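You operate a simulated robot arm through the tools that you are given. There is no shell and no other tool. Be economical: measure what you need, move in short steps, check, and stop when the job is done.

Carry out the task below with a simulated two-armed robot. There is one attempt and no reset: what you move stays moved.

JOB
Pick up the blue thread cone with one hand, pass it to the other hand and put it on the back of the sewing table. Set down upright: blue thread cone.

The check looks at the end state, three seconds after you hand in, the way a careful person would. Anything else that was tipped, shoved, dropped, spilled or broken makes it a failure.

ROBOT AND FRAMES
Two 7-joint arms with two-finger parallel grippers on one trunk, on a base that drives. Base frame: it is fixed to the floor where the robot stands at the start and does not move with it; the origin is under the middle of the robot, x ahead of it, y to its left, z up. Units: mm, rad, N and s.
The left shoulder is at the start at [30, 119, 1133], the right one opposite. With the tool pointing down near the work surface each hand reaches from about 100 to 620 mm from the robot's upright axis, wherever it stands, measured 20 degrees to its own side. Places, roughly: back of the sewing table [2000, 0, 900]; blue thread cone (6x6x11 cm) [500, 100, 1300]. Payload 3.43 kg a hand.
Tool frame (each hand has its own): the origin (TCP) lies between the finger pads and is the grasp point; the fingertips stand 30 mm ahead of it; z points along the fingers, y is the line along which they close. The gripper opens to 94 mm. The fingers are 28 mm wide and 10 mm thick; the gripper's body (50 by 96 mm) begins 55 mm behind the TCP.
Orientation is told as [roll, pitch, yaw] about the base's x, y, z axes, in that order, counted from this pose: with the fingers straight down and closing along the base's y, the tool's x points along the base's -x, its y along +y and its z along -z.

CONTROLS
- The arms move only by the tool nudge_tool. It takes "left_rows", "right_rows" or both (then of equal length, played together; a hand with none holds still); each is a list of rows, each a list of 7 numbers: the shift along the base's x, y, z in units of 30 mm (1.0 is 30 mm), then the turn, a rotation vector about the base's x, y, z in units of 6 degrees (1.0 is 6 degrees), then the finger opening in cm, from 0 to 9.4. In form: [[x, y, z, wx, wy, wz, hand], ...]. A call has 1 to 8 rows; each row shifts and turns the commanded pose from where the row before left it. A call with a number of a shift or a turn outside -1 to 1 is refused whole. Rows are played at 5 a second. More than 50 mm and 0.15 rad between two rows, or a gripper value outside its range, and nothing of the call is played. A pose out of reach is approached as far as the arm can. The call stops where the force on the tool passes 40 N (or 10 N more than at its start, if that is more) or the arm is blocked; 0.2 s more then pass. Each finger travels about 72 mm/s and halts on what it meets, pressing with about 21 N; the grip force reading is that of the motor and also rises with nothing between the fingers. The clock runs only during rows and for 0.2 s after the last one: add rows that do not move to give the fingers time. It gives the time, the measured TCP pose, the force on the tool (base axes), the opening and the grip force at its end, in the units of the frame above (readings bear some noise), with the torque about the TCP (base axes, N m) and any sound that the robot's microphone picked up, and new pictures: "pictures" is both (left out), scene, wrist or none (wrist: the cameras of the hands that moved).
- Cameras (640 x 400 px; columns grow to the right, rows downward): "scene" is now at [53, 5, 1852.8]; the picture's right is [0.04, -1.00, 0.00], its down [-0.64, -0.03, -0.77] and it looks along [0.77, 0.03, -0.64] (base axes); focal length 288 px, centre (320, 200). "left" rides on the left gripper at [76, -14, -102] in its tool frame; the picture's right is [0.18, 0.98, 0.00], its down [-0.75, 0.14, -0.64] and it looks along [-0.63, 0.12, 0.77] (tool axes); focal length 243 px, centre (320, 200). "right" rides on the right gripper at [76, 14, -102] in its tool frame; the picture's right is [-0.18, 0.98, 0.00], its down [-0.75, -0.14, -0.64] and it looks along [-0.63, -0.12, 0.77] (tool axes); focal length 243 px, centre (320, 200). There is no depth. A picture from a camera that has moved, and an enlarged one, comes with that camera's place and axes in the base frame and with its lens.
- raise_lower(by): slides the trunk up (or, below 0, down) by that many mm; the arms and the scene camera ride with it, the base frame stays. It gives what a move gives, with no picture.
- steer(legs): drives the robot by 1 to 6 legs, each [ahead, turn to the left] in mm and rad, along the robot's own axes; the way and the turn of a leg run together, so that a leg with both is an arc; at most 1500 mm and 3.142 rad a leg. The arms and the cameras ride along, it lands a little off, and it stops where it bumps. It gives what a move gives, and a new picture of the scene camera.
- pan_tilt(pan, tilt): turns the head with the scene camera to pan (to the left, within 2.496 rad either way) and tilt (down, from -0.506 to 1.204), counted from straight ahead of the robot. It gives what a move gives, and a new picture of the scene camera.
- enlarge(camera, box): a new picture of the part [left, top, right, bottom] of that camera's present view, enlarged. The clock stands still meanwhile.
- job_done(): hands the job in; it is judged then, once.

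Go step by step. Nothing tells you exact positions but the pictures and the camera data: compare them with the known pose of the tool, close in by small moves and look again before you grip or let go. The budget is 120 turns and 260 pictures, counting those below and the enlarged ones. Unless the task says otherwise, let go and move clear before handing in, and close with one line.

The tools are called after "Request:" as a command line: name --argument value ..., lists and objects as JSON in quotes. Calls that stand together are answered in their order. nudge_tool: Moves the arms, as the interface text tells. Its arguments: {"type":"object","properties":{"left_rows":{"type":"array","items":{"type":"array","items":{"type":"number"}}},"right_rows":{"type":"array","items":{"type":"array","items":{"type":"number"}}},"pictures":{"type":"string","enum":["both","scene","wrist","none"]}},"required":[]} The other tools are called the same way: raise_lower (by) slides the trunk up or down; steer (legs) drives the base; pan_tilt (pan, tilt) turns the head that bears the scene camera; enlarge (camera, box) takes an enlarged picture of a part of a camera's view; job_done () hands the job in.

At the start:

```text
time: 0.0
left_tool_pos: [361.7, 233.4, 1530.9]
left_ee_rot: [0.0, 0.001, -0.002]
left_wrist_force: [-0.9, -0.2, -0.2]
left_wrist_torque: [-0.01, 0.0, 0.02]
left_grip_width: 93.6
left_grip_force: 0.1
right_tool_pos: [288.8, -73.3, 1510.8]
right_ee_rot: [0.001, 0.0, -0.001]
right_wrist_force: [0.4, 0.9, 0.0]
right_wrist_torque: [0.0, 0.02, -0.01]
right_grip_width: 94.0
right_grip_force: 0.1
trunk travel left (down, up): [-398.0, 12.0]
robot x, y, heading: [-0.9, -0.9, -0.001]
head pan, tilt: [0.044, 0.689]
```

scene: 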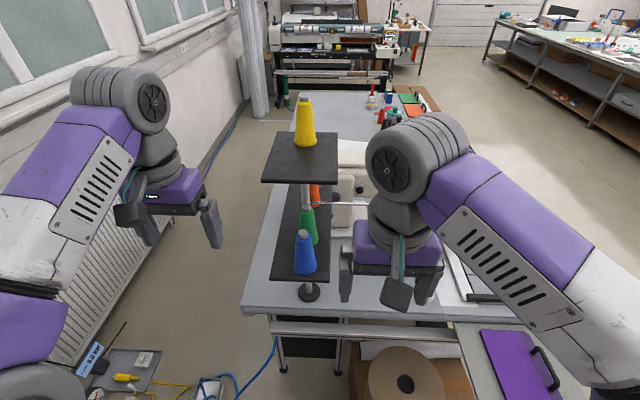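
right: 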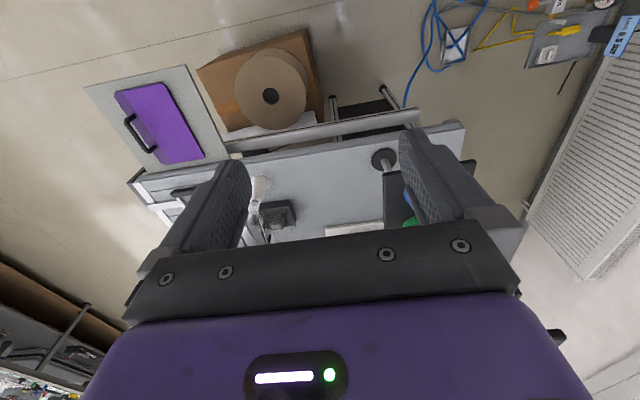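
left: 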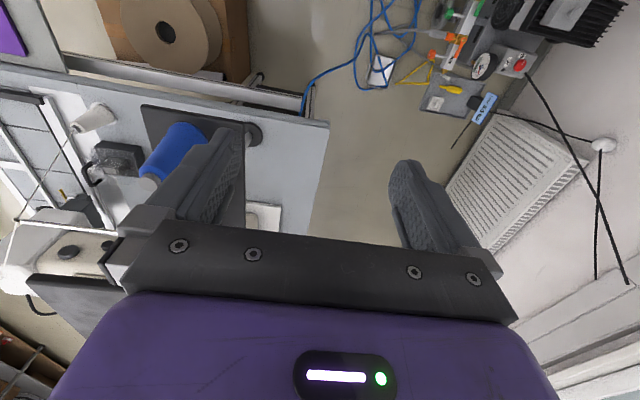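

I see a two-tier thread stand with the blue cone nearest on the lower shelf and a yellow cone on the upper one. I'll look closer before moving.

Request:
enlarge --camera "scene" --box '[230, 80, 390, 310]'

Request:
enlarge --camera "scene" --box '[220, 0, 480, 160]'

```text
1.74 times, centred on (310, 195) of scene
camera zoom: at [53.0, 5.0, 1852.8], right [0.04, -1.0, 0.0], down [-0.64, -0.03, -0.77], along [0.77, 0.03, -0.64], focal length 500 px, centre (337, 209)
```

zoom: 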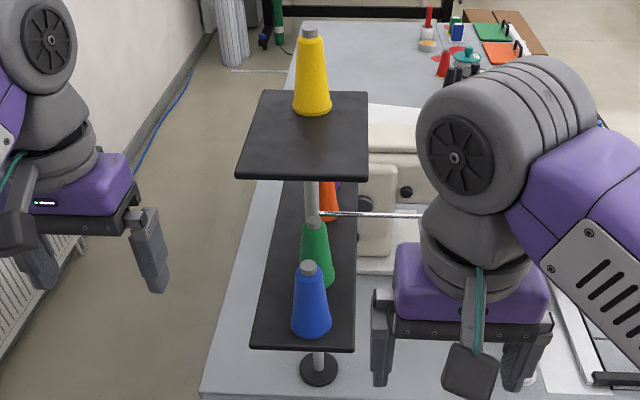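

```text
2.46 times, centred on (350, 80) of scene
camera zoom: at [53.0, 5.0, 1852.8], right [0.04, -1.0, 0.0], down [-0.64, -0.03, -0.77], along [0.77, 0.03, -0.64], focal length 708 px, centre (246, 495)
```

zoom: 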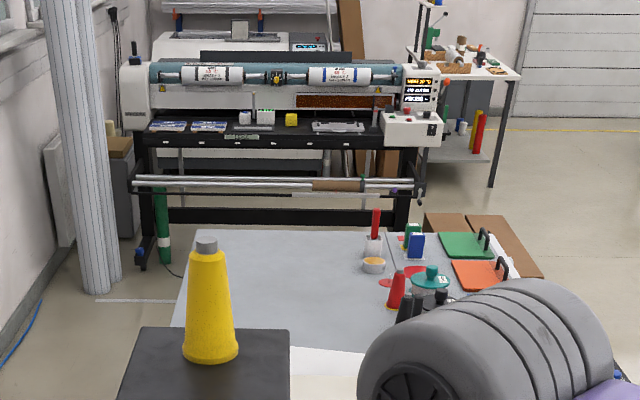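

The cone triangulates to about (478, 58), with its base at z≈1295. I need to see the driving routes to the back of the table before I plan.

Request:
pan_tilt --pan 0.7 --tilt 0.8

Request:
pan_tilt --pan -0.8 --tilt 0.7

Request:
pan_tilt --pan 1.4 --tilt 0.9

```text
time: 1.0
left_tool_pos: [360.4, 234.5, 1531.3]
left_ee_rot: [0.0, 0.0, -0.001]
left_wrist_force: [0.4, 0.1, 0.3]
left_wrist_torque: [0.02, -0.01, -0.01]
left_grip_width: 94.0
left_grip_force: 0.1
right_tool_pos: [288.4, -73.8, 1511.2]
right_ee_rot: [-0.001, 0.001, 0.0]
right_wrist_force: [0.6, -0.2, 0.1]
right_wrist_torque: [0.01, -0.03, 0.02]
right_grip_width: 94.0
right_grip_force: 0.0
trunk travel left (down, up): [-398.0, 12.0]
robot x, y, heading: [-0.5, -2.9, 0.003]
head pan, tilt: [0.7, 0.799]
camera scene: at [29.6, 53.1, 1843.7], right [0.64, -0.77, 0.0], down [-0.55, -0.46, -0.7], along [0.53, 0.45, -0.72], focal length 288 px, centre (320, 200)
```

scene: 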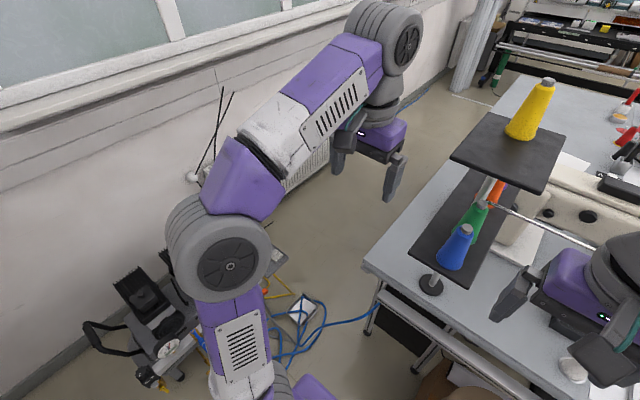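

```text
time: 2.6
left_tool_pos: [359.5, 233.8, 1531.6]
left_ee_rot: [-0.001, 0.0, -0.001]
left_wrist_force: [-0.1, 0.5, -0.3]
left_wrist_torque: [-0.01, -0.02, 0.01]
left_grip_width: 93.7
left_grip_force: 0.0
right_tool_pos: [288.8, -74.4, 1511.2]
right_ee_rot: [0.0, 0.0, 0.001]
right_wrist_force: [0.1, 0.0, -0.1]
right_wrist_torque: [0.03, 0.0, 0.0]
right_grip_width: 94.0
right_grip_force: 0.0
trunk travel left (down, up): [-398.0, 12.0]
robot x, y, heading: [0.7, 0.6, -0.002]
head pan, tilt: [-0.799, 0.7]
camera scene: at [27.1, -59.6, 1851.9], right [-0.72, -0.7, 0.0], down [-0.45, 0.46, -0.76], along [0.53, -0.55, -0.64], focal length 288 px, centre (320, 200)
```

scene: 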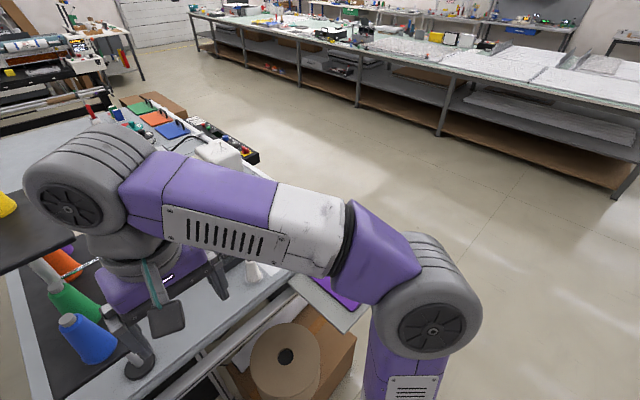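

```text
time: 4.7
left_tool_pos: [360.3, 232.9, 1530.7]
left_ee_rot: [0.001, 0.0, 0.0]
left_wrist_force: [-0.3, -0.5, 0.0]
left_wrist_torque: [-0.01, -0.03, 0.0]
left_grip_width: 94.0
left_grip_force: 0.1
right_tool_pos: [288.0, -73.1, 1511.2]
right_ee_rot: [0.0, -0.001, 0.003]
right_wrist_force: [-0.7, 0.4, -0.1]
right_wrist_torque: [-0.01, 0.01, 0.03]
right_grip_width: 93.9
right_grip_force: 0.1
trunk travel left (down, up): [-398.0, 12.0]
robot x, y, heading: [1.8, 1.9, -0.002]
head pan, tilt: [1.4, 0.901]
camera scene: at [-19.3, 75.6, 1835.7], right [0.99, -0.17, 0.0], down [-0.13, -0.77, -0.62], along [0.11, 0.61, -0.78], focal length 288 px, centre (320, 200)
```

scene: 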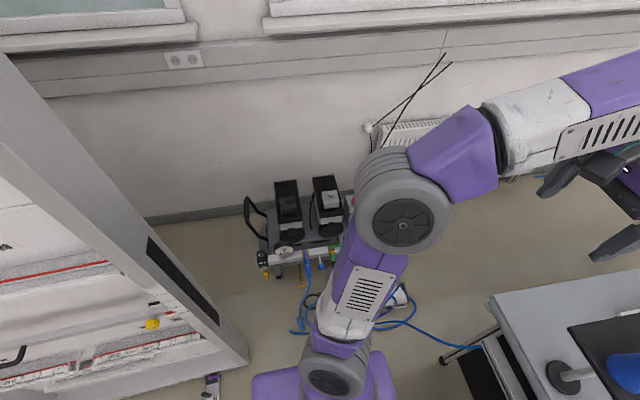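

The left corridor is blocked by a trolley, a cable and a box, but the right side is wide open. Later I'll drive around the right and far end of the table. First I'll bring the left hand over the cone and move the right hand out of the way.

Request:
pan_tilt --pan 0.1 --tilt 0.75

Request:
nudge_tool --left_rows '[[0.5, -0.9, 0, 0, 0, 0, 9.4], [0.5, -0.9, 0, 0, 0, 0, 9.4], [0.5, -0.9, 0, 0, 0, 0, 9.4], [0.6, -0.9, 0, 0, 0, 0, 9.4], [0.6, -0.9, 0, 0, 0, 0, 9.4], [0.6, -0.9, 0, 0, 0, 0, 9.4], [0, 0, 0, 0, 0, 0, 9.4]]' --right_rows '[[-0.3, -0.9, 0, 0, 0, 0, 9.4], [-0.3, -0.9, 0, 0, 0, 0, 9.4], [0, -0.9, 0, 0, 0, 0, 9.4], [0, -0.9, 0, 0, 0, 0, 9.4], [0, -0.9, 0, 0, 0, 0, 9.4], [0, 0, 0, 0, 0, 0, 9.4], [0, 0, 0, 0, 0, 0, 9.4]]'

```text
time: 6.2
left_tool_pos: [360.3, 233.8, 1531.7]
left_ee_rot: [-0.001, 0.001, 0.0]
left_wrist_force: [-0.4, -0.4, 0.3]
left_wrist_torque: [0.02, 0.02, -0.02]
left_grip_width: 93.9
left_grip_force: 0.0
right_tool_pos: [288.6, -73.4, 1510.2]
right_ee_rot: [0.0, 0.0, -0.001]
right_wrist_force: [0.1, 0.0, 0.2]
right_wrist_torque: [0.0, -0.01, 0.02]
right_grip_width: 94.1
right_grip_force: 0.0
trunk travel left (down, up): [-398.0, 12.0]
robot x, y, heading: [2.0, -0.2, -0.005]
head pan, tilt: [0.099, 0.75]
camera scene: at [50.3, 9.5, 1847.6], right [0.1, -0.99, 0.0], down [-0.68, -0.07, -0.73], along [0.73, 0.07, -0.68], focal length 288 px, centre (320, 200)
```

scene: 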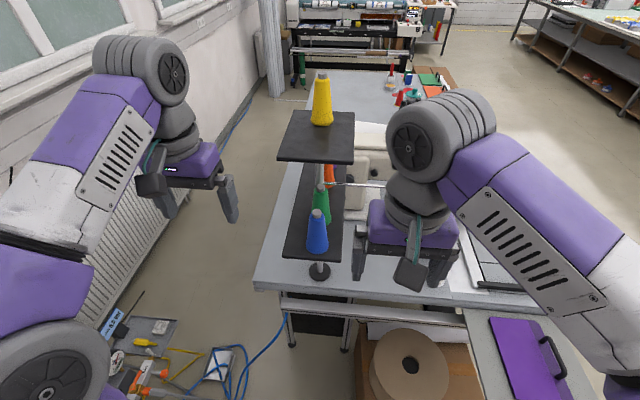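

```text
time: 7.8
left_tool_pos: [418.0, 133.1, 1531.1]
left_ee_rot: [0.002, 0.0, 0.0]
left_wrist_force: [0.0, 0.7, 0.2]
left_wrist_torque: [-0.03, 0.02, -0.05]
left_grip_width: 93.7
left_grip_force: 0.0
left hand out of reach, approached as far as the arm can: row 4, 5, 6
right_tool_pos: [269.1, -208.5, 1512.0]
right_ee_rot: [0.001, 0.001, -0.001]
right_wrist_force: [0.7, -0.8, 0.0]
right_wrist_torque: [-0.01, 0.02, 0.01]
right_grip_width: 93.8
right_grip_force: 0.1
trunk travel left (down, up): [-398.0, 12.0]
robot x, y, heading: [-3.1, 0.2, -0.0]
head pan, tilt: [0.099, 0.75]
camera scene: at [50.0, 9.5, 1847.7], right [0.1, -1.0, 0.0], down [-0.68, -0.07, -0.73], along [0.73, 0.07, -0.68], focal length 288 px, centre (320, 200)
camera right: at [193.5, -195.9, 1614.0], right [0.18, 0.98, 0.0], down [0.75, -0.14, 0.64], along [0.63, -0.12, -0.77], focal length 243 px, centre (320, 200)
camera left: at [342.2, 119.7, 1632.9], right [-0.18, 0.98, 0.0], down [0.75, 0.14, 0.64], along [0.63, 0.12, -0.77], focal length 243 px, centre (320, 200)
```

scene: 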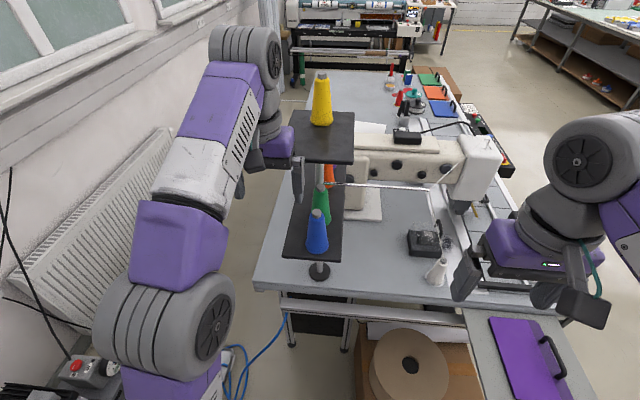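
right: 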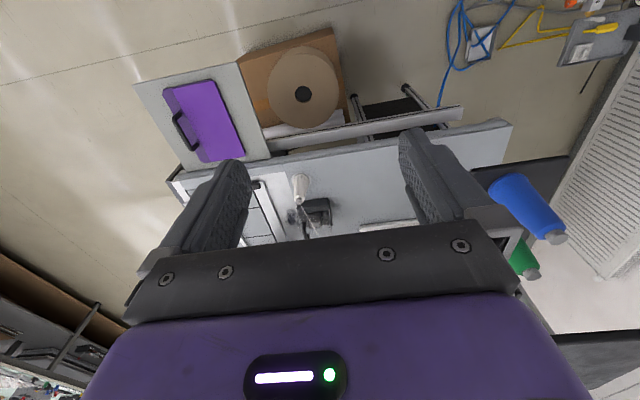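
left: 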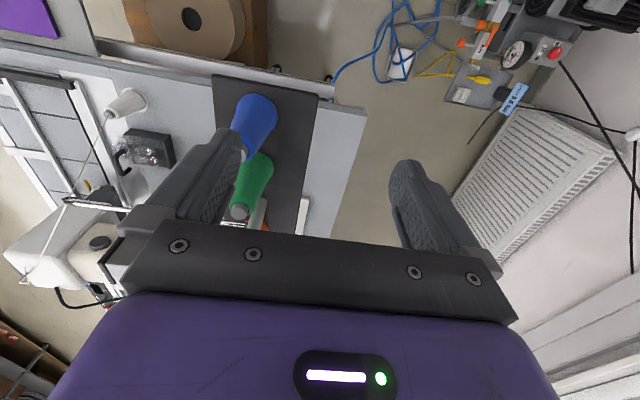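

Straight down from above is out of reach, so I'll grip the cone low from the front with the left hand about 18° below horizontal. The right hand can then take its top from above. I'll swing the left hand to that pose, clear of the stand.

Request:
nudge_tool --left_rows '[[-0.5, 0.4, -0.2, 0, -1, 0, 9.4], [-0.5, 0.4, -0.4, 0, -1, 0, 9.4], [-0.5, 0.2, -0.5, 0, -1, 0, 9.4], [0, 0, -0.5, 0, -1, 0, 9.4], [0, 0, -0.5, 0, -1, 0, 9.4], [0, 0, -0.5, 0, -1, 0, 9.4], [0, 0, 0, 0, 0, 0, 9.4]]'

```text
time: 9.4
left_tool_pos: [371.8, 166.3, 1452.1]
left_ee_rot: [0.0, -0.631, -0.001]
left_wrist_force: [0.4, -0.7, -0.7]
left_wrist_torque: [0.04, 0.0, 0.01]
left_grip_width: 94.1
left_grip_force: 0.1
right_tool_pos: [270.1, -210.1, 1510.5]
right_ee_rot: [0.001, -0.002, 0.0]
right_wrist_force: [-0.6, 0.0, 0.0]
right_wrist_torque: [0.02, 0.02, -0.01]
right_grip_width: 93.8
right_grip_force: 0.1
trunk travel left (down, up): [-398.0, 12.0]
robot x, y, heading: [-2.0, -3.1, 0.001]
head pan, tilt: [0.099, 0.75]
camera scene: at [50.9, 9.1, 1847.6], right [0.1, -1.0, 0.0], down [-0.68, -0.07, -0.73], along [0.73, 0.07, -0.68], focal length 288 px, centre (320, 200)
camera left: at [252.3, 151.8, 1490.5], right [-0.15, 0.98, -0.11], down [0.23, 0.14, 0.96], along [0.96, 0.12, -0.25], focal length 243 px, centre (320, 200)
```

scene: 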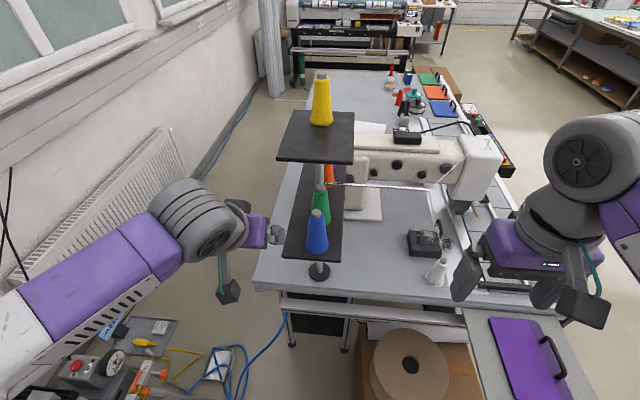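
left: 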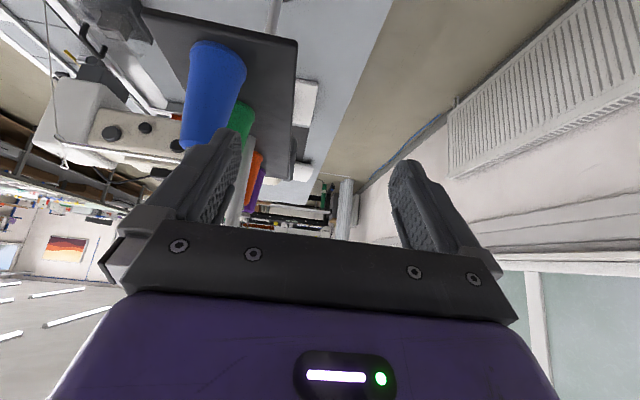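

Estimates agree: cone at about (476, 58), base z≈1295. I'll finish the tilt, go down to z≈1328 and line up in front of it.

Request:
nudge_tool --left_rows '[[-0.2, -0.2, -0.7, 0, -1, 0, 9.4], [0, -0.6, -0.7, 0, -1, 0, 9.4], [0, -0.7, -0.7, 0, -1, 0, 9.4], [0, -0.7, -0.7, 0, -1, 0, 9.4], [0, -0.7, -0.7, 0, -1, 0, 9.4], [0, -0.7, -0.63, 0, -1, 0, 9.4], [0, 0, 0, 0, 0, 0, 9.4], [0, 0, 0, 0, 0, 0, 9.4]]'

```text
time: 11.2
left_tool_pos: [388.8, 39.5, 1347.0]
left_ee_rot: [0.001, -1.255, -0.002]
left_wrist_force: [0.4, -0.3, 0.7]
left_wrist_torque: [-0.02, 0.02, 0.01]
left_grip_width: 94.1
left_grip_force: 0.0
left hand out of reach, approached as far as the arm can: row 5, 6
right_tool_pos: [270.5, -210.0, 1511.0]
right_ee_rot: [0.0, 0.001, 0.0]
right_wrist_force: [0.1, -0.4, -0.5]
right_wrist_torque: [-0.03, 0.0, 0.0]
right_grip_width: 94.2
right_grip_force: 0.0
trunk travel left (down, up): [-398.0, 12.0]
robot x, y, heading: [-3.5, -0.2, -0.003]
head pan, tilt: [0.099, 0.75]
camera scene: at [51.0, 9.0, 1847.6], right [0.1, -1.0, 0.0], down [-0.68, -0.07, -0.73], along [0.73, 0.07, -0.68], focal length 288 px, centre (320, 200)
camera left: at [268.5, 25.9, 1306.4], right [-0.06, 0.98, -0.17], down [-0.38, 0.14, 0.92], along [0.92, 0.12, 0.36], focal length 243 px, centre (320, 200)
```

scene: 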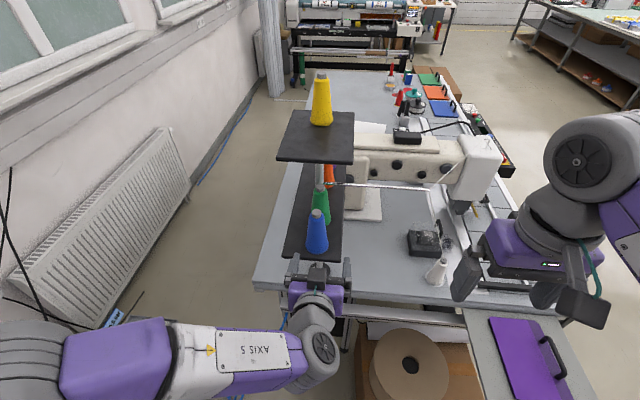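
left: 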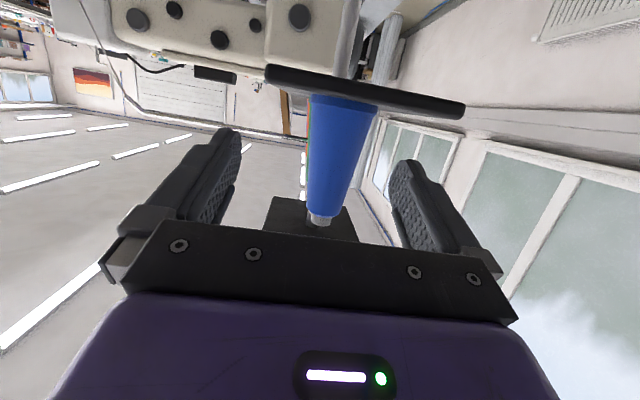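

Nicely in front of the cone; the arm was cramped, so the pose is slightly off. I'll move forward a little and see where it lands.

Request:
nudge_tool --left_rows '[[0.8, 0, 0, 0, 0, 0, 9.4], [0, 0, 0, 0, 0, 0, 9.4], [0, 0, 0, 0, 0, 0, 9.4]]' --pictures "none"

```text
time: 12.0
left_tool_pos: [413.4, 41.3, 1348.4]
left_ee_rot: [0.0, -1.256, 0.0]
left_wrist_force: [0.4, -0.6, 0.7]
left_wrist_torque: [-0.02, 0.01, -0.03]
left_grip_width: 93.7
left_grip_force: 0.0
right_tool_pos: [269.2, -210.0, 1510.9]
right_ee_rot: [0.0, -0.001, 0.001]
right_wrist_force: [-0.9, -0.1, -0.2]
right_wrist_torque: [0.0, -0.01, 0.0]
right_grip_width: 94.1
right_grip_force: 0.0
trunk travel left (down, up): [-398.0, 12.0]
robot x, y, heading: [2.7, 0.1, 0.003]
head pan, tilt: [0.099, 0.75]
```

Request:
nudge_tool --left_rows '[[0, 0.55, -0.3, 0, 0, 0, 9.4], [0.2, 0, -0.3, 0, 0, 0, 9.4], [0, 0, 0, 0, 0, 0, 9.4]]'

Request:
enlarge --camera "scene" --box '[250, 180, 390, 320]'

```text
time: 12.8
left_tool_pos: [418.7, 59.5, 1329.6]
left_ee_rot: [-0.002, -1.257, 0.001]
left_wrist_force: [-0.6, -0.5, -0.6]
left_wrist_torque: [-0.01, 0.03, 0.03]
left_grip_width: 93.8
left_grip_force: 0.2
right_tool_pos: [268.6, -209.0, 1511.3]
right_ee_rot: [-0.001, 0.001, 0.002]
right_wrist_force: [-0.2, -0.3, 0.2]
right_wrist_torque: [-0.04, -0.08, 0.01]
right_grip_width: 94.0
right_grip_force: 0.0
trunk travel left (down, up): [-398.0, 12.0]
robot x, y, heading: [1.9, -0.4, 0.006]
head pan, tilt: [0.099, 0.75]
camera scene: at [49.7, 9.6, 1847.7], right [0.1, -1.0, 0.0], down [-0.68, -0.07, -0.73], along [0.73, 0.07, -0.68], focal length 288 px, centre (320, 200)
camera left: at [298.8, 44.8, 1288.6], right [-0.06, 0.98, -0.18], down [-0.38, 0.14, 0.91], along [0.92, 0.12, 0.36], focal length 243 px, centre (320, 200)
```

scene: 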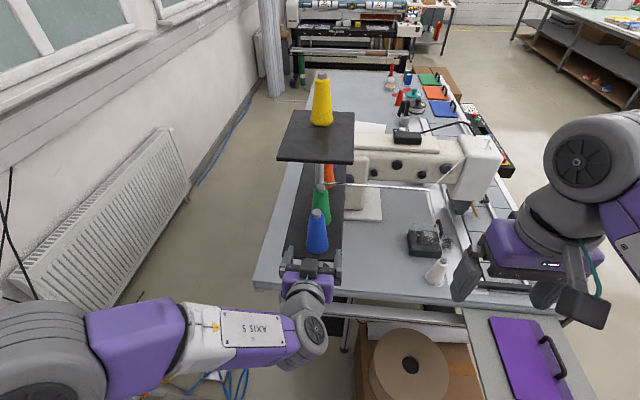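
left: 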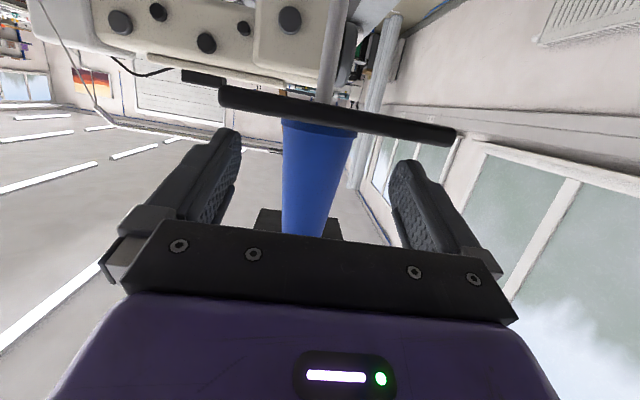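

```text
2.86 times, centred on (320, 250) of scene
camera zoom: at [49.7, 9.6, 1847.7], right [0.1, -1.0, 0.0], down [-0.68, -0.07, -0.73], along [0.73, 0.07, -0.68], focal length 821 px, centre (320, 57)
```

zoom: 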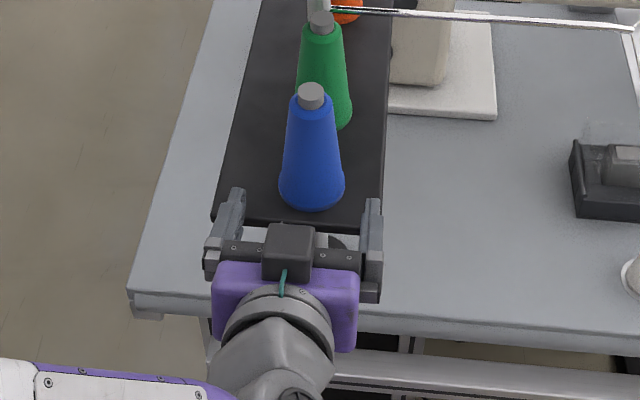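

Centred in y and just above the shelf. Advancing so the cone sits between the pads.

Request:
nudge_tool --left_rows '[[0.9, 0, 0, 0, 0, 0, 9.4], [0.9, 0, 0, 0, 0, 0, 9.4], [0, 0, 0, 0, 0, 0, 9.4], [0, 0, 0, 0, 0, 0, 9.4]]'

Request:
enlarge --camera "scene" --box '[250, 180, 390, 320]'

```text
time: 13.8
left_tool_pos: [473.0, 57.7, 1330.7]
left_ee_rot: [0.0, -1.258, -0.001]
left_wrist_force: [0.3, 0.1, 0.6]
left_wrist_torque: [0.01, -0.01, -0.01]
left_grip_width: 93.9
left_grip_force: 0.1
right_tool_pos: [271.1, -209.7, 1511.2]
right_ee_rot: [0.0, 0.0, 0.0]
right_wrist_force: [0.3, -0.5, -0.5]
right_wrist_torque: [0.02, -0.01, 0.02]
right_grip_width: 94.1
right_grip_force: 0.1
trunk travel left (down, up): [-398.0, 12.0]
robot x, y, heading: [0.6, 2.3, 0.002]
head pan, tilt: [0.099, 0.75]
camera scene: at [50.7, 9.4, 1847.6], right [0.1, -1.0, 0.0], down [-0.68, -0.07, -0.73], along [0.73, 0.07, -0.68], focal length 288 px, centre (320, 200)
camera left: at [352.5, 43.3, 1290.3], right [-0.06, 0.98, -0.17], down [-0.38, 0.14, 0.92], along [0.92, 0.12, 0.36], focal length 243 px, centre (320, 200)
```

scene: 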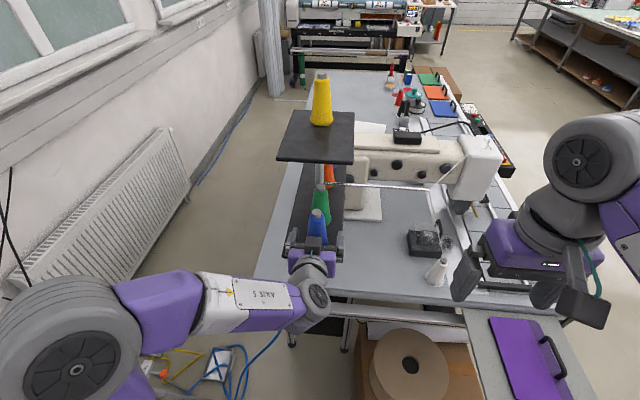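
left: 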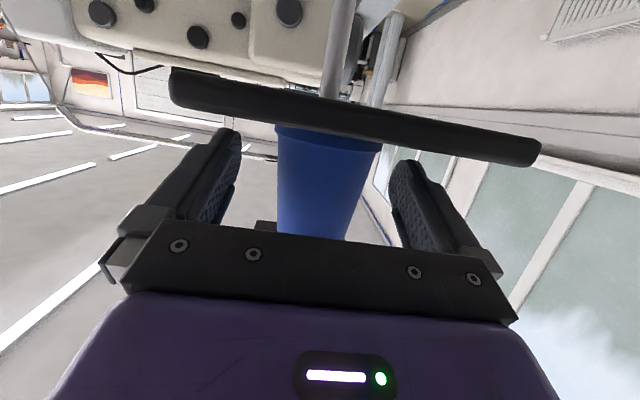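

```text
2.86 times, centred on (320, 250) of scene
camera zoom: at [50.7, 9.4, 1847.6], right [0.1, -1.0, 0.0], down [-0.68, -0.07, -0.73], along [0.73, 0.07, -0.68], focal length 821 px, centre (320, 57)
```

zoom: 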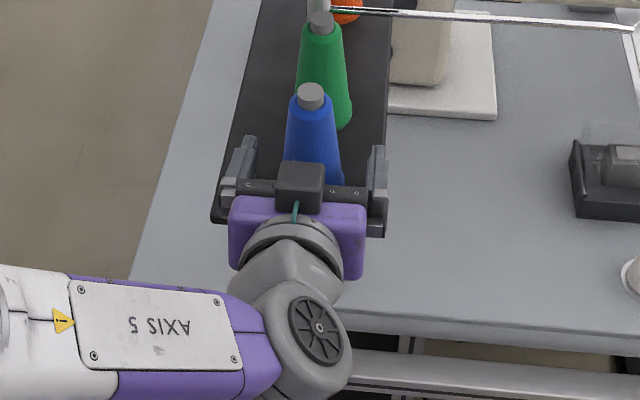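

The cone axis is about at the TCP and centred. Closing the left hand.

Request:
nudge_tool --left_rows '[[0, 0, 0, 0, 0, 0, 6.5], [0, 0, 0, 0, 0, 0, 5.5], [0, 0, 0, 0, 0, 0, 4.5], [0, 0, 0, 0, 0, 0, 3.5], [0, 0, 0, 0, 0, 0, 2.5], [0, 0, 0, 0, 0, 0, 2.5], [0, 0, 0, 0, 0, 0, 2.5]]'

```text
time: 15.4
left_tool_pos: [471.5, 57.0, 1331.2]
left_ee_rot: [0.0, -1.257, 0.001]
left_wrist_force: [0.9, -0.2, -0.2]
left_wrist_torque: [0.01, 0.01, 0.0]
left_grip_width: 51.7
left_grip_force: 20.7
right_tool_pos: [268.3, -210.5, 1511.2]
right_ee_rot: [0.001, 0.0, 0.0]
right_wrist_force: [0.3, -0.3, 0.1]
right_wrist_torque: [-0.02, 0.0, 0.03]
right_grip_width: 94.0
right_grip_force: 0.1
trunk travel left (down, up): [-398.0, 12.0]
robot x, y, heading: [1.8, 0.9, 0.0]
head pan, tilt: [0.099, 0.75]
camera scene: at [50.3, 9.4, 1847.7], right [0.1, -1.0, 0.0], down [-0.68, -0.07, -0.73], along [0.73, 0.07, -0.68], focal length 288 px, centre (320, 200)
camera left: at [352.0, 43.3, 1290.4], right [-0.06, 0.98, -0.18], down [-0.38, 0.14, 0.92], along [0.92, 0.12, 0.36], focal length 243 px, centre (320, 200)
```

scene: 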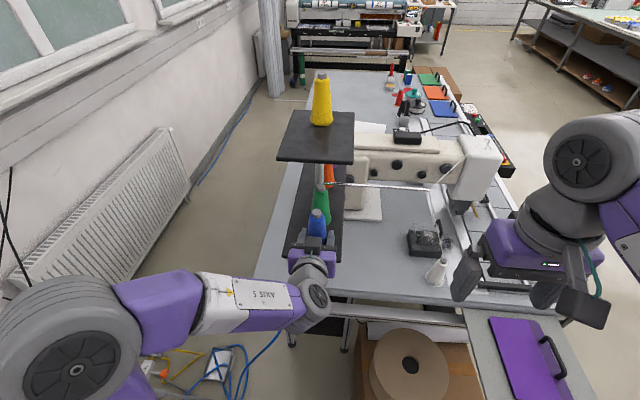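
left: 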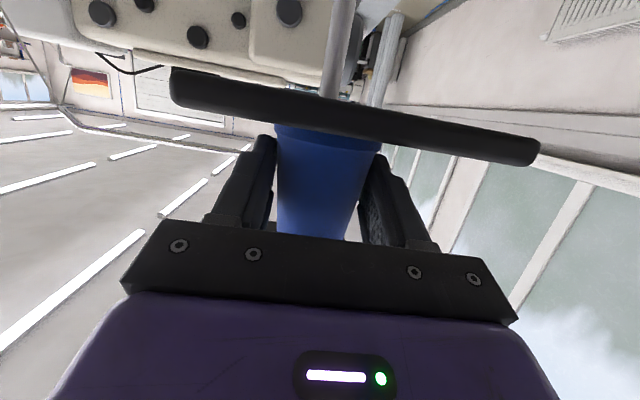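

Gripped at 51.7 mm, 20.7 N. Lifting straight up.

Request:
nudge_tool --left_rows '[[0, 0, 0.4, 0, 0, 0, 2.5], [0, 0, 0.6, 0, 0, 0, 2.5], [0, 0, 0.6, 0, 0, 0, 2.5], [0, 0, 0.6, 0, 0, 0, 2.5], [0, 0, 0, 0, 0, 0, 2.5]]'

```text
time: 16.6
left_tool_pos: [472.5, 57.2, 1397.3]
left_ee_rot: [0.0, -1.258, -0.001]
left_wrist_force: [-0.4, -0.1, -0.7]
left_wrist_torque: [0.03, 0.01, 0.02]
left_grip_width: 51.8
left_grip_force: 21.0
right_tool_pos: [269.9, -211.0, 1512.1]
right_ee_rot: [0.0, -0.002, 0.0]
right_wrist_force: [0.0, -0.8, -0.3]
right_wrist_torque: [0.01, 0.0, 0.02]
right_grip_width: 94.3
right_grip_force: 0.0
trunk travel left (down, up): [-398.0, 12.0]
robot x, y, heading: [-0.7, -3.5, 0.003]
head pan, tilt: [0.099, 0.75]
camera scene: at [50.7, 9.4, 1847.6], right [0.1, -1.0, 0.0], down [-0.68, -0.07, -0.73], along [0.73, 0.07, -0.68], focal length 288 px, centre (320, 200)
camera left: at [352.8, 43.2, 1356.5], right [-0.06, 0.98, -0.18], down [-0.38, 0.14, 0.92], along [0.92, 0.12, 0.36], focal length 243 px, centre (320, 200)
```

scene: 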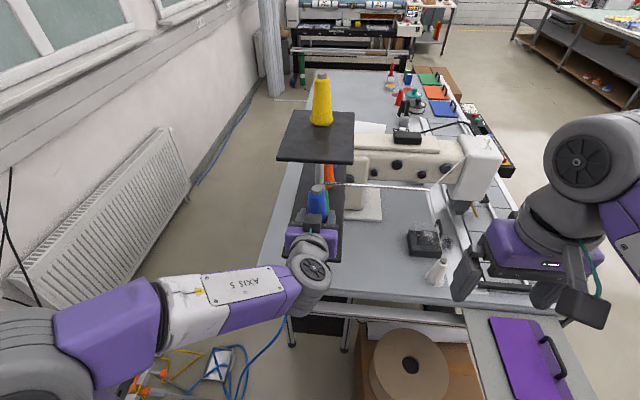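
left: 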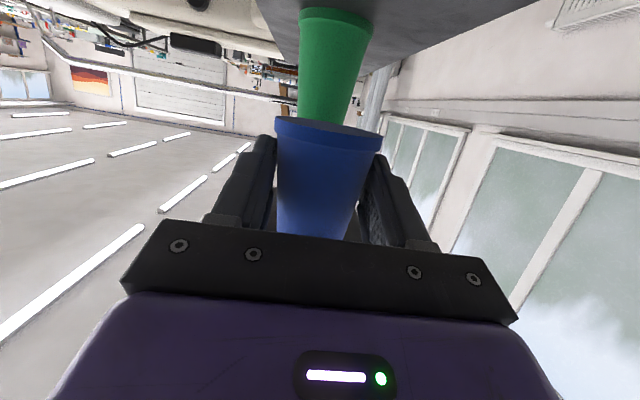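

The cone is held firmly. I'll draw it back from the stand to an open spot for the handover.

Request:
nudge_tool --left_rows '[[-0.9, 0, 0, 0, 0, 0, 2.5], [-0.9, -0.2, 0, 0, 0, 0, 2.5], [-0.6, -0.4, -0.4, 0, 0, -0.5, 2.5], [0, -0.4, -0.5, 0, 0, -1, 2.5], [0, -0.4, -0.5, 0, 0, -1, 2.5], [0, -0.4, -0.5, 0, 0, -1, 2.5], [0, 0, -0.5, 0, 0, -1, 2.5], [0, 0, 0, 0, 0, 0, 2.5]]'

```text
time: 18.4
left_tool_pos: [407.4, 1.2, 1330.2]
left_ee_rot: [0.001, -1.259, -0.473]
left_wrist_force: [1.4, 1.0, 9.1]
left_wrist_torque: [0.1, -0.37, 0.05]
left_grip_width: 51.5
left_grip_force: 21.1
left hand out of reach, approached as far as the arm can: row 7
right_tool_pos: [269.4, -208.4, 1513.0]
right_ee_rot: [-0.001, 0.001, -0.001]
right_wrist_force: [-0.2, 0.3, -0.4]
right_wrist_torque: [0.0, -0.04, 0.02]
right_grip_width: 94.0
right_grip_force: 0.0
trunk travel left (down, up): [-398.0, 12.0]
robot x, y, heading: [0.7, -3.6, 0.003]
head pan, tilt: [0.099, 0.75]
camera scene: at [49.6, 9.6, 1847.8], right [0.1, -0.99, 0.0], down [-0.68, -0.07, -0.73], along [0.73, 0.07, -0.68], focal length 288 px, centre (320, 200)
camera left: at [294.7, 43.8, 1289.8], right [0.4, 0.9, -0.17], down [-0.28, 0.3, 0.91], along [0.88, -0.31, 0.37], focal length 243 px, centre (320, 200)
```

scene: 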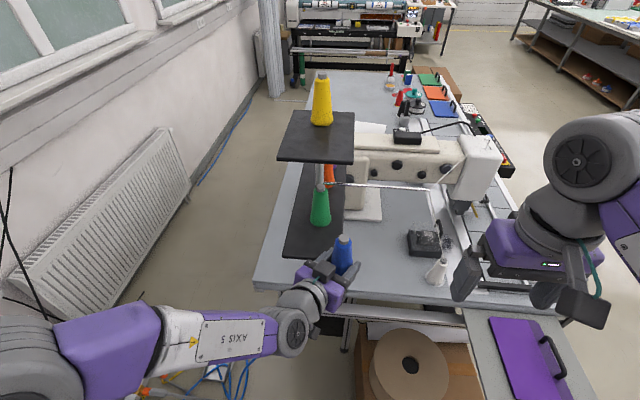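
left: 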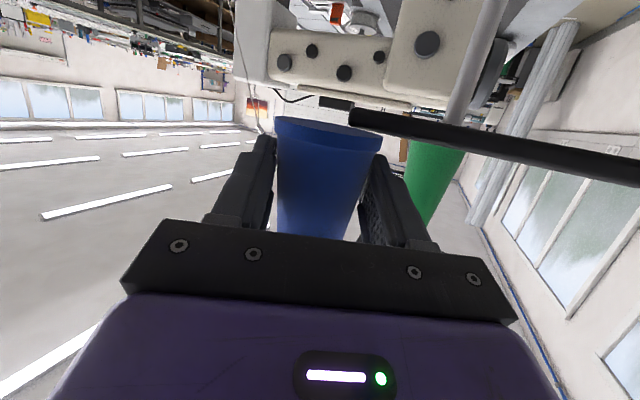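

There's a 9 N upward force, so a fingertip is probably brushing the shelf's front edge. Going straight up and away.

Request:
nudge_tool --left_rows '[[0, 0, 0.6, 0, 0, 0, 2.5], [0, -0.3, 0.5, 0, 0, 0, 2.5], [-0.2, -0.5, 0.3, 0, 0, 0, 2.5], [-0.2, -0.5, 0, 0, 0, 0, 2.5], [0, 0, 0, 0, 0, 0, 2.5]]'

Request:
enlarge --camera "scene" --box '[250, 60, 430, 310]'

```text
time: 19.6
left_tool_pos: [395.2, -37.0, 1370.0]
left_ee_rot: [0.0, -1.257, -0.47]
left_wrist_force: [-0.5, 0.0, -0.5]
left_wrist_torque: [0.02, 0.04, -0.05]
left_grip_width: 51.9
left_grip_force: 20.5
right_tool_pos: [269.3, -209.4, 1510.0]
right_ee_rot: [0.0, 0.0, 0.0]
right_wrist_force: [0.6, -1.1, 0.2]
right_wrist_torque: [-0.01, 0.02, -0.01]
right_grip_width: 93.9
right_grip_force: 0.1
trunk travel left (down, up): [-398.0, 12.0]
robot x, y, heading: [3.0, 0.6, -0.001]
head pan, tilt: [0.099, 0.75]
camera scene: at [50.4, 9.8, 1847.6], right [0.1, -1.0, 0.0], down [-0.68, -0.07, -0.73], along [0.73, 0.07, -0.68], focal length 288 px, centre (320, 200)
camera left: at [283.3, 5.9, 1328.9], right [0.4, 0.9, -0.18], down [-0.27, 0.3, 0.92], along [0.88, -0.31, 0.36], focal length 243 px, centre (320, 200)
```

scene: 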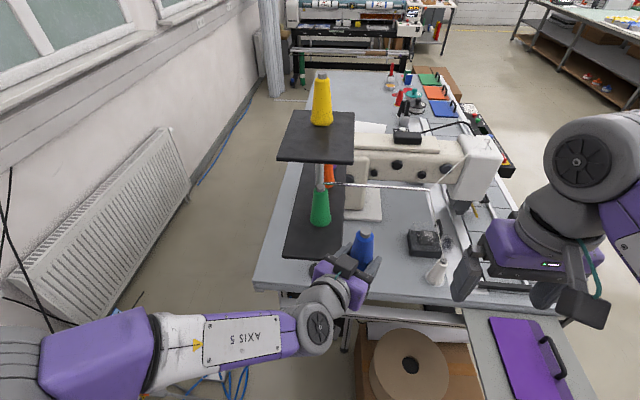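
left: 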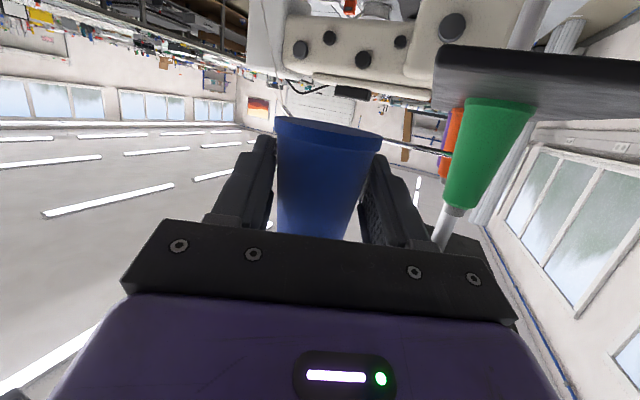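

```text
1.60 times, centred on (340, 185) of scene
camera zoom: at [50.4, 9.8, 1847.6], right [0.1, -1.0, 0.0], down [-0.68, -0.07, -0.73], along [0.73, 0.07, -0.68], focal length 460 px, centre (288, 224)
```

zoom: 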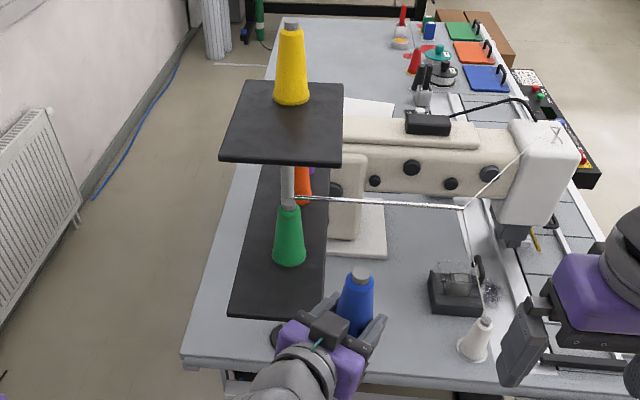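

No contact now, and the stand is undisturbed. The cone is at about (396, -38) with its tip near z≈1446. I'll bring the open right hand over it, well above.

Request:
nudge_tool --right_rows '[[0.7, 0.8, 0, 0, 0, 0, 9.4], [0.7, 0.9, 0, 0, 0, 0, 9.4], [0.7, 0.95, 0, 0, 0, -0.8, 9.4], [0.7, 1, 0, 0, 0, -0.8, 9.4], [0.7, 1, 0, 0, 0, -0.8, 9.4], [0.75, 1, 0, 0, 0, -0.8, 9.4], [0, 0, 0, 0, 0, 0, 9.4]]'

Request:
enlarge --camera "scene" --box '[260, 100, 460, 310]'

```text
time: 21.2
left_tool_pos: [394.9, -37.1, 1369.0]
left_ee_rot: [0.004, -1.257, -0.475]
left_wrist_force: [-0.2, -0.2, -0.8]
left_wrist_torque: [0.01, -0.01, -0.02]
left_grip_width: 51.8
left_grip_force: 21.4
right_tool_pos: [397.7, -39.4, 1512.5]
right_ee_rot: [0.001, -0.002, -0.337]
right_wrist_force: [-1.3, 0.3, 0.4]
right_wrist_torque: [0.05, 0.01, 0.02]
right_grip_width: 93.9
right_grip_force: 0.1
trunk travel left (down, up): [-398.0, 12.0]
robot x, y, heading: [0.8, -1.7, -0.001]
head pan, tilt: [0.099, 0.75]
camera scene: at [49.2, 8.1, 1847.7], right [0.1, -1.0, 0.0], down [-0.68, -0.07, -0.73], along [0.73, 0.07, -0.68], focal length 288 px, centre (320, 200)
camera right: at [331.4, -1.3, 1614.6], right [0.5, 0.87, 0.0], down [0.66, -0.38, 0.64], along [0.56, -0.32, -0.77], focal length 243 px, centre (320, 200)
```

scene: 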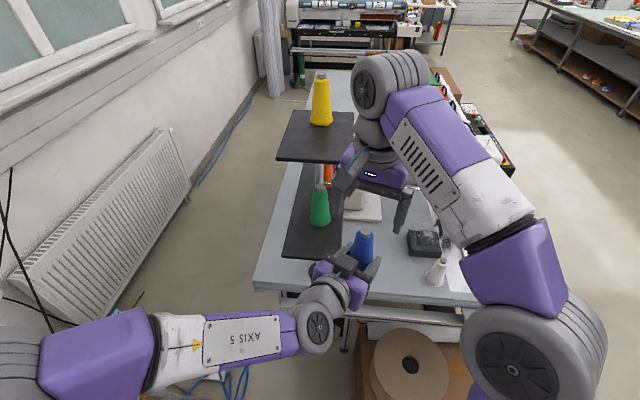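
right: 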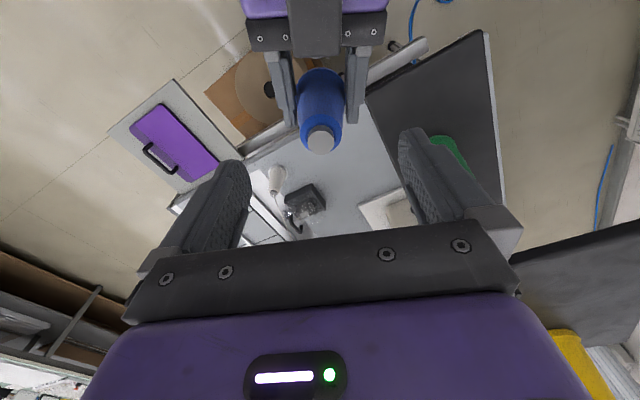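

```text
1.90 times, centred on (360, 205) of scene
camera zoom: at [49.2, 8.1, 1847.7], right [0.1, -1.0, 0.0], down [-0.68, -0.07, -0.73], along [0.73, 0.07, -0.68], focal length 548 px, centre (244, 190)
```

zoom: 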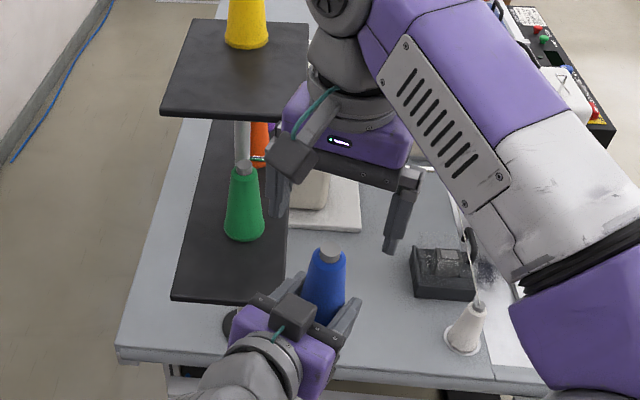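

The hand is centred over the cone tip. Descending to about 85 mm above the cone's base, above the left fingers.

Request:
nudge_tool --right_rows '[[0, 0, -0.6, 0, 0, 0, 9.4], [0, 0, -0.6, 0, 0, 0, 9.4], [0, 0, -0.6, 0, 0, 0, 9.4], [0, 0, -0.6, 0, 0, 0, 9.4], [0, 0, 0, 0, 0, 0, 9.4], [0, 0, 0, 0, 0, 0, 9.4]]'

Request:
enlarge --camera "scene" --box '[260, 130, 460, 310]'

```text
time: 22.6
left_tool_pos: [396.9, -35.6, 1369.7]
left_ee_rot: [-0.002, -1.256, -0.472]
left_wrist_force: [0.0, -0.4, -0.8]
left_wrist_torque: [-0.01, 0.03, -0.01]
left_grip_width: 51.7
left_grip_force: 20.6
right_tool_pos: [398.6, -41.6, 1439.5]
right_ee_rot: [0.0, -0.001, -0.334]
right_wrist_force: [0.7, 0.8, 0.4]
right_wrist_torque: [0.02, 0.01, -0.01]
right_grip_width: 93.9
right_grip_force: 0.0
trunk travel left (down, up): [-398.0, 12.0]
robot x, y, heading: [-2.1, -1.0, -0.005]
head pan, tilt: [0.099, 0.75]
camera scene: at [50.4, 9.4, 1847.6], right [0.1, -1.0, 0.0], down [-0.68, -0.07, -0.73], along [0.73, 0.07, -0.68], focal length 288 px, centre (320, 200)
camera right: at [332.0, -3.4, 1541.4], right [0.5, 0.87, 0.0], down [0.67, -0.38, 0.64], along [0.56, -0.32, -0.77], focal length 243 px, centre (320, 200)
```

scene: 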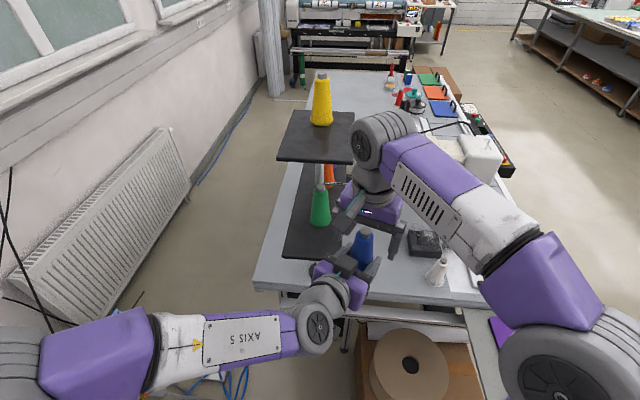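
right: 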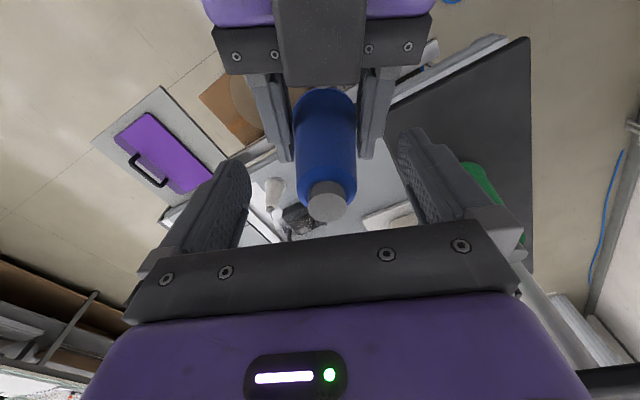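

```text
2.22 times, centred on (360, 220) of scene
camera zoom: at [50.4, 9.4, 1847.6], right [0.1, -1.0, 0.0], down [-0.68, -0.07, -0.73], along [0.73, 0.07, -0.68], focal length 639 px, centre (231, 156)
```

zoom: 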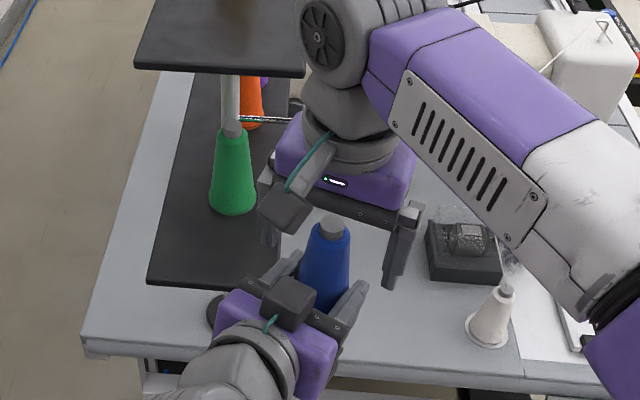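

Request:
nudge_tool --right_rows '[[0.1, 0, -0.3, 0, 0, 0, 9.4], [0.1, 0.05, -0.28, 0, 0, 0, 9.4], [0, 0, 0, 0, 0, 0, 7.5], [0, 0, 0, 0, 0, 0, 6], [0, 0, 0, 0, 0, 0, 6], [0, 0, 0, 0, 0, 0, 6]]'

Request:
enlarge --camera "scene" --box '[260, 130, 460, 310]'

```text
time: 24.0
left_tool_pos: [397.1, -36.2, 1369.6]
left_ee_rot: [0.0, -1.256, -0.47]
left_wrist_force: [0.7, 0.6, -1.6]
left_wrist_torque: [0.0, -0.04, 0.0]
left_grip_width: 51.7
left_grip_force: 21.0
right_tool_pos: [405.5, -37.5, 1420.4]
right_ee_rot: [0.0, -0.001, -0.334]
right_wrist_force: [0.0, 0.4, -0.6]
right_wrist_torque: [0.02, -0.03, 0.06]
right_grip_width: 60.0
right_grip_force: 0.1
trunk travel left (down, up): [-398.0, 12.0]
robot x, y, heading: [-1.3, 2.3, -0.0]
head pan, tilt: [0.099, 0.75]
camera scene: at [50.3, 9.4, 1847.6], right [0.1, -1.0, 0.0], down [-0.68, -0.07, -0.73], along [0.73, 0.07, -0.68], focal length 288 px, centre (320, 200)
camera right: at [337.9, -0.6, 1523.0], right [0.5, 0.87, 0.0], down [0.67, -0.38, 0.64], along [0.56, -0.32, -0.77], focal length 243 px, centre (320, 200)
```

scene: 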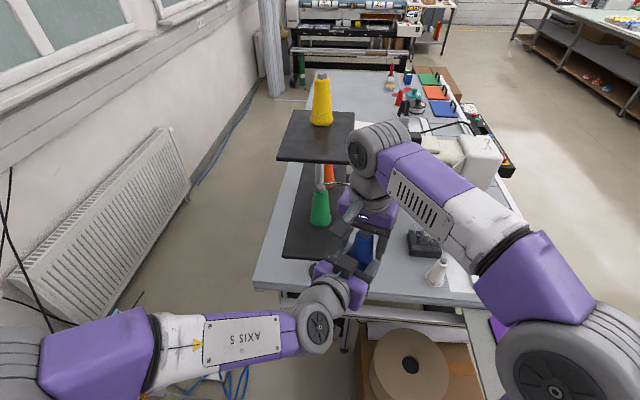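
right: 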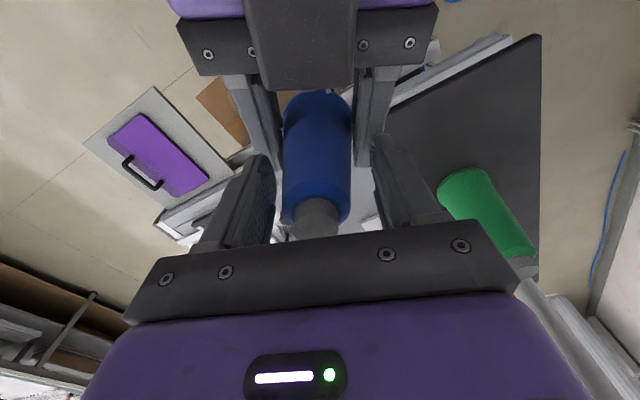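

```text
2.22 times, centred on (360, 220) of scene
camera zoom: at [50.3, 9.4, 1847.6], right [0.1, -1.0, 0.0], down [-0.68, -0.07, -0.73], along [0.73, 0.07, -0.68], focal length 639 px, centre (231, 156)
```

zoom: 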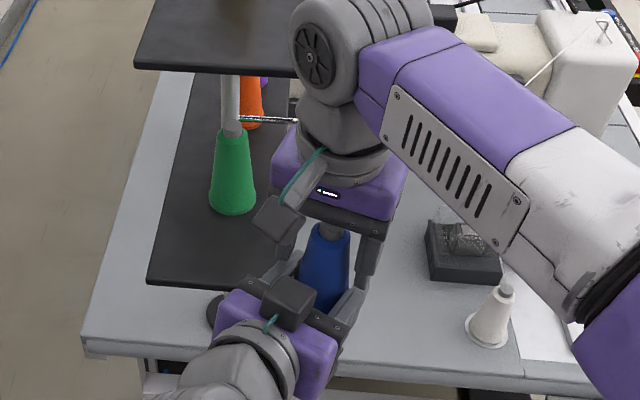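

Well centred. Closing the right hand on the upper cone.

Request:
nudge_tool --right_rows '[[0, 0, 0, 0, 0, 0, 5], [0, 0, 0, 0, 0, 0, 4], [0, 0, 0, 0, 0, 0, 3], [0, 0, 0, 0, 0, 0, 2], [0, 0, 0, 0, 0, 0, 1.5], [0, 0, 0, 0, 0, 0, 1.5], [0, 0, 0, 0, 0, 0, 1.5]]'

```text
time: 25.6
left_tool_pos: [395.3, -35.7, 1369.5]
left_ee_rot: [-0.001, -1.257, -0.468]
left_wrist_force: [2.5, 12.4, -1.1]
left_wrist_torque: [-0.08, 0.06, 0.1]
left_grip_width: 51.7
left_grip_force: 20.9
right_tool_pos: [405.8, -39.6, 1420.9]
right_ee_rot: [0.0, 0.0, -0.336]
right_wrist_force: [-3.4, -11.1, 0.0]
right_wrist_torque: [-0.56, 0.15, 0.04]
right_grip_width: 42.5
right_grip_force: 21.1
trunk travel left (down, up): [-398.0, 12.0]
robot x, y, heading: [1.0, -1.5, -0.005]
head pan, tilt: [0.099, 0.75]
camera scene: at [50.4, 9.4, 1847.6], right [0.1, -1.0, 0.0], down [-0.68, -0.07, -0.73], along [0.73, 0.07, -0.68], focal length 288 px, centre (320, 200)
camera right: at [338.0, -1.0, 1522.9], right [0.5, 0.87, 0.0], down [0.67, -0.38, 0.64], along [0.56, -0.32, -0.77], focal length 243 px, centre (320, 200)
```

scene: 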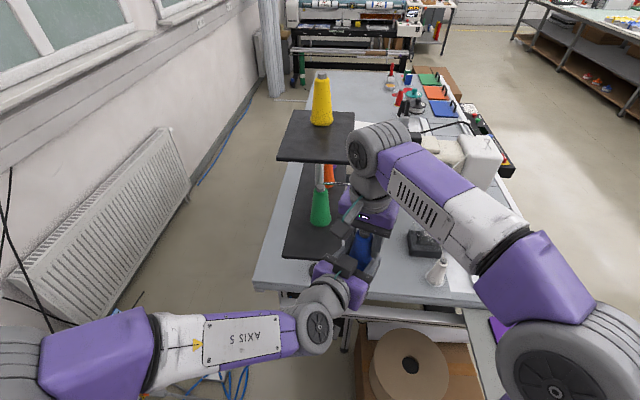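
right: 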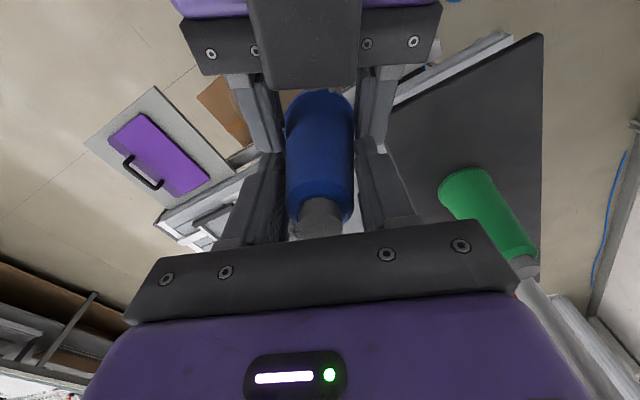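

Both hands hold the cone, with about 11 N of sideways strain. I'll ease the right hand 2 mm, then open the left.

Request:
nudge_tool --right_rows '[[-0.02, -0.07, 0, 0, 0, 0, 1.5], [0, 0, 0, 0, 0, 0, 1.5]]' --pictures "none"

```text
time: 26.2
left_tool_pos: [396.4, -36.0, 1370.4]
left_ee_rot: [0.0, -1.255, -0.471]
left_wrist_force: [3.0, 7.7, 0.3]
left_wrist_torque: [-0.14, 0.05, 0.17]
left_grip_width: 51.7
left_grip_force: 21.2
right_tool_pos: [403.8, -40.3, 1420.5]
right_ee_rot: [0.001, 0.001, -0.336]
right_wrist_force: [-3.3, -8.0, -1.2]
right_wrist_torque: [-0.33, 0.13, -0.08]
right_grip_width: 42.4
right_grip_force: 21.1
trunk travel left (down, up): [-398.0, 12.0]
robot x, y, heading: [0.9, -0.7, -0.003]
head pan, tilt: [0.099, 0.75]
```

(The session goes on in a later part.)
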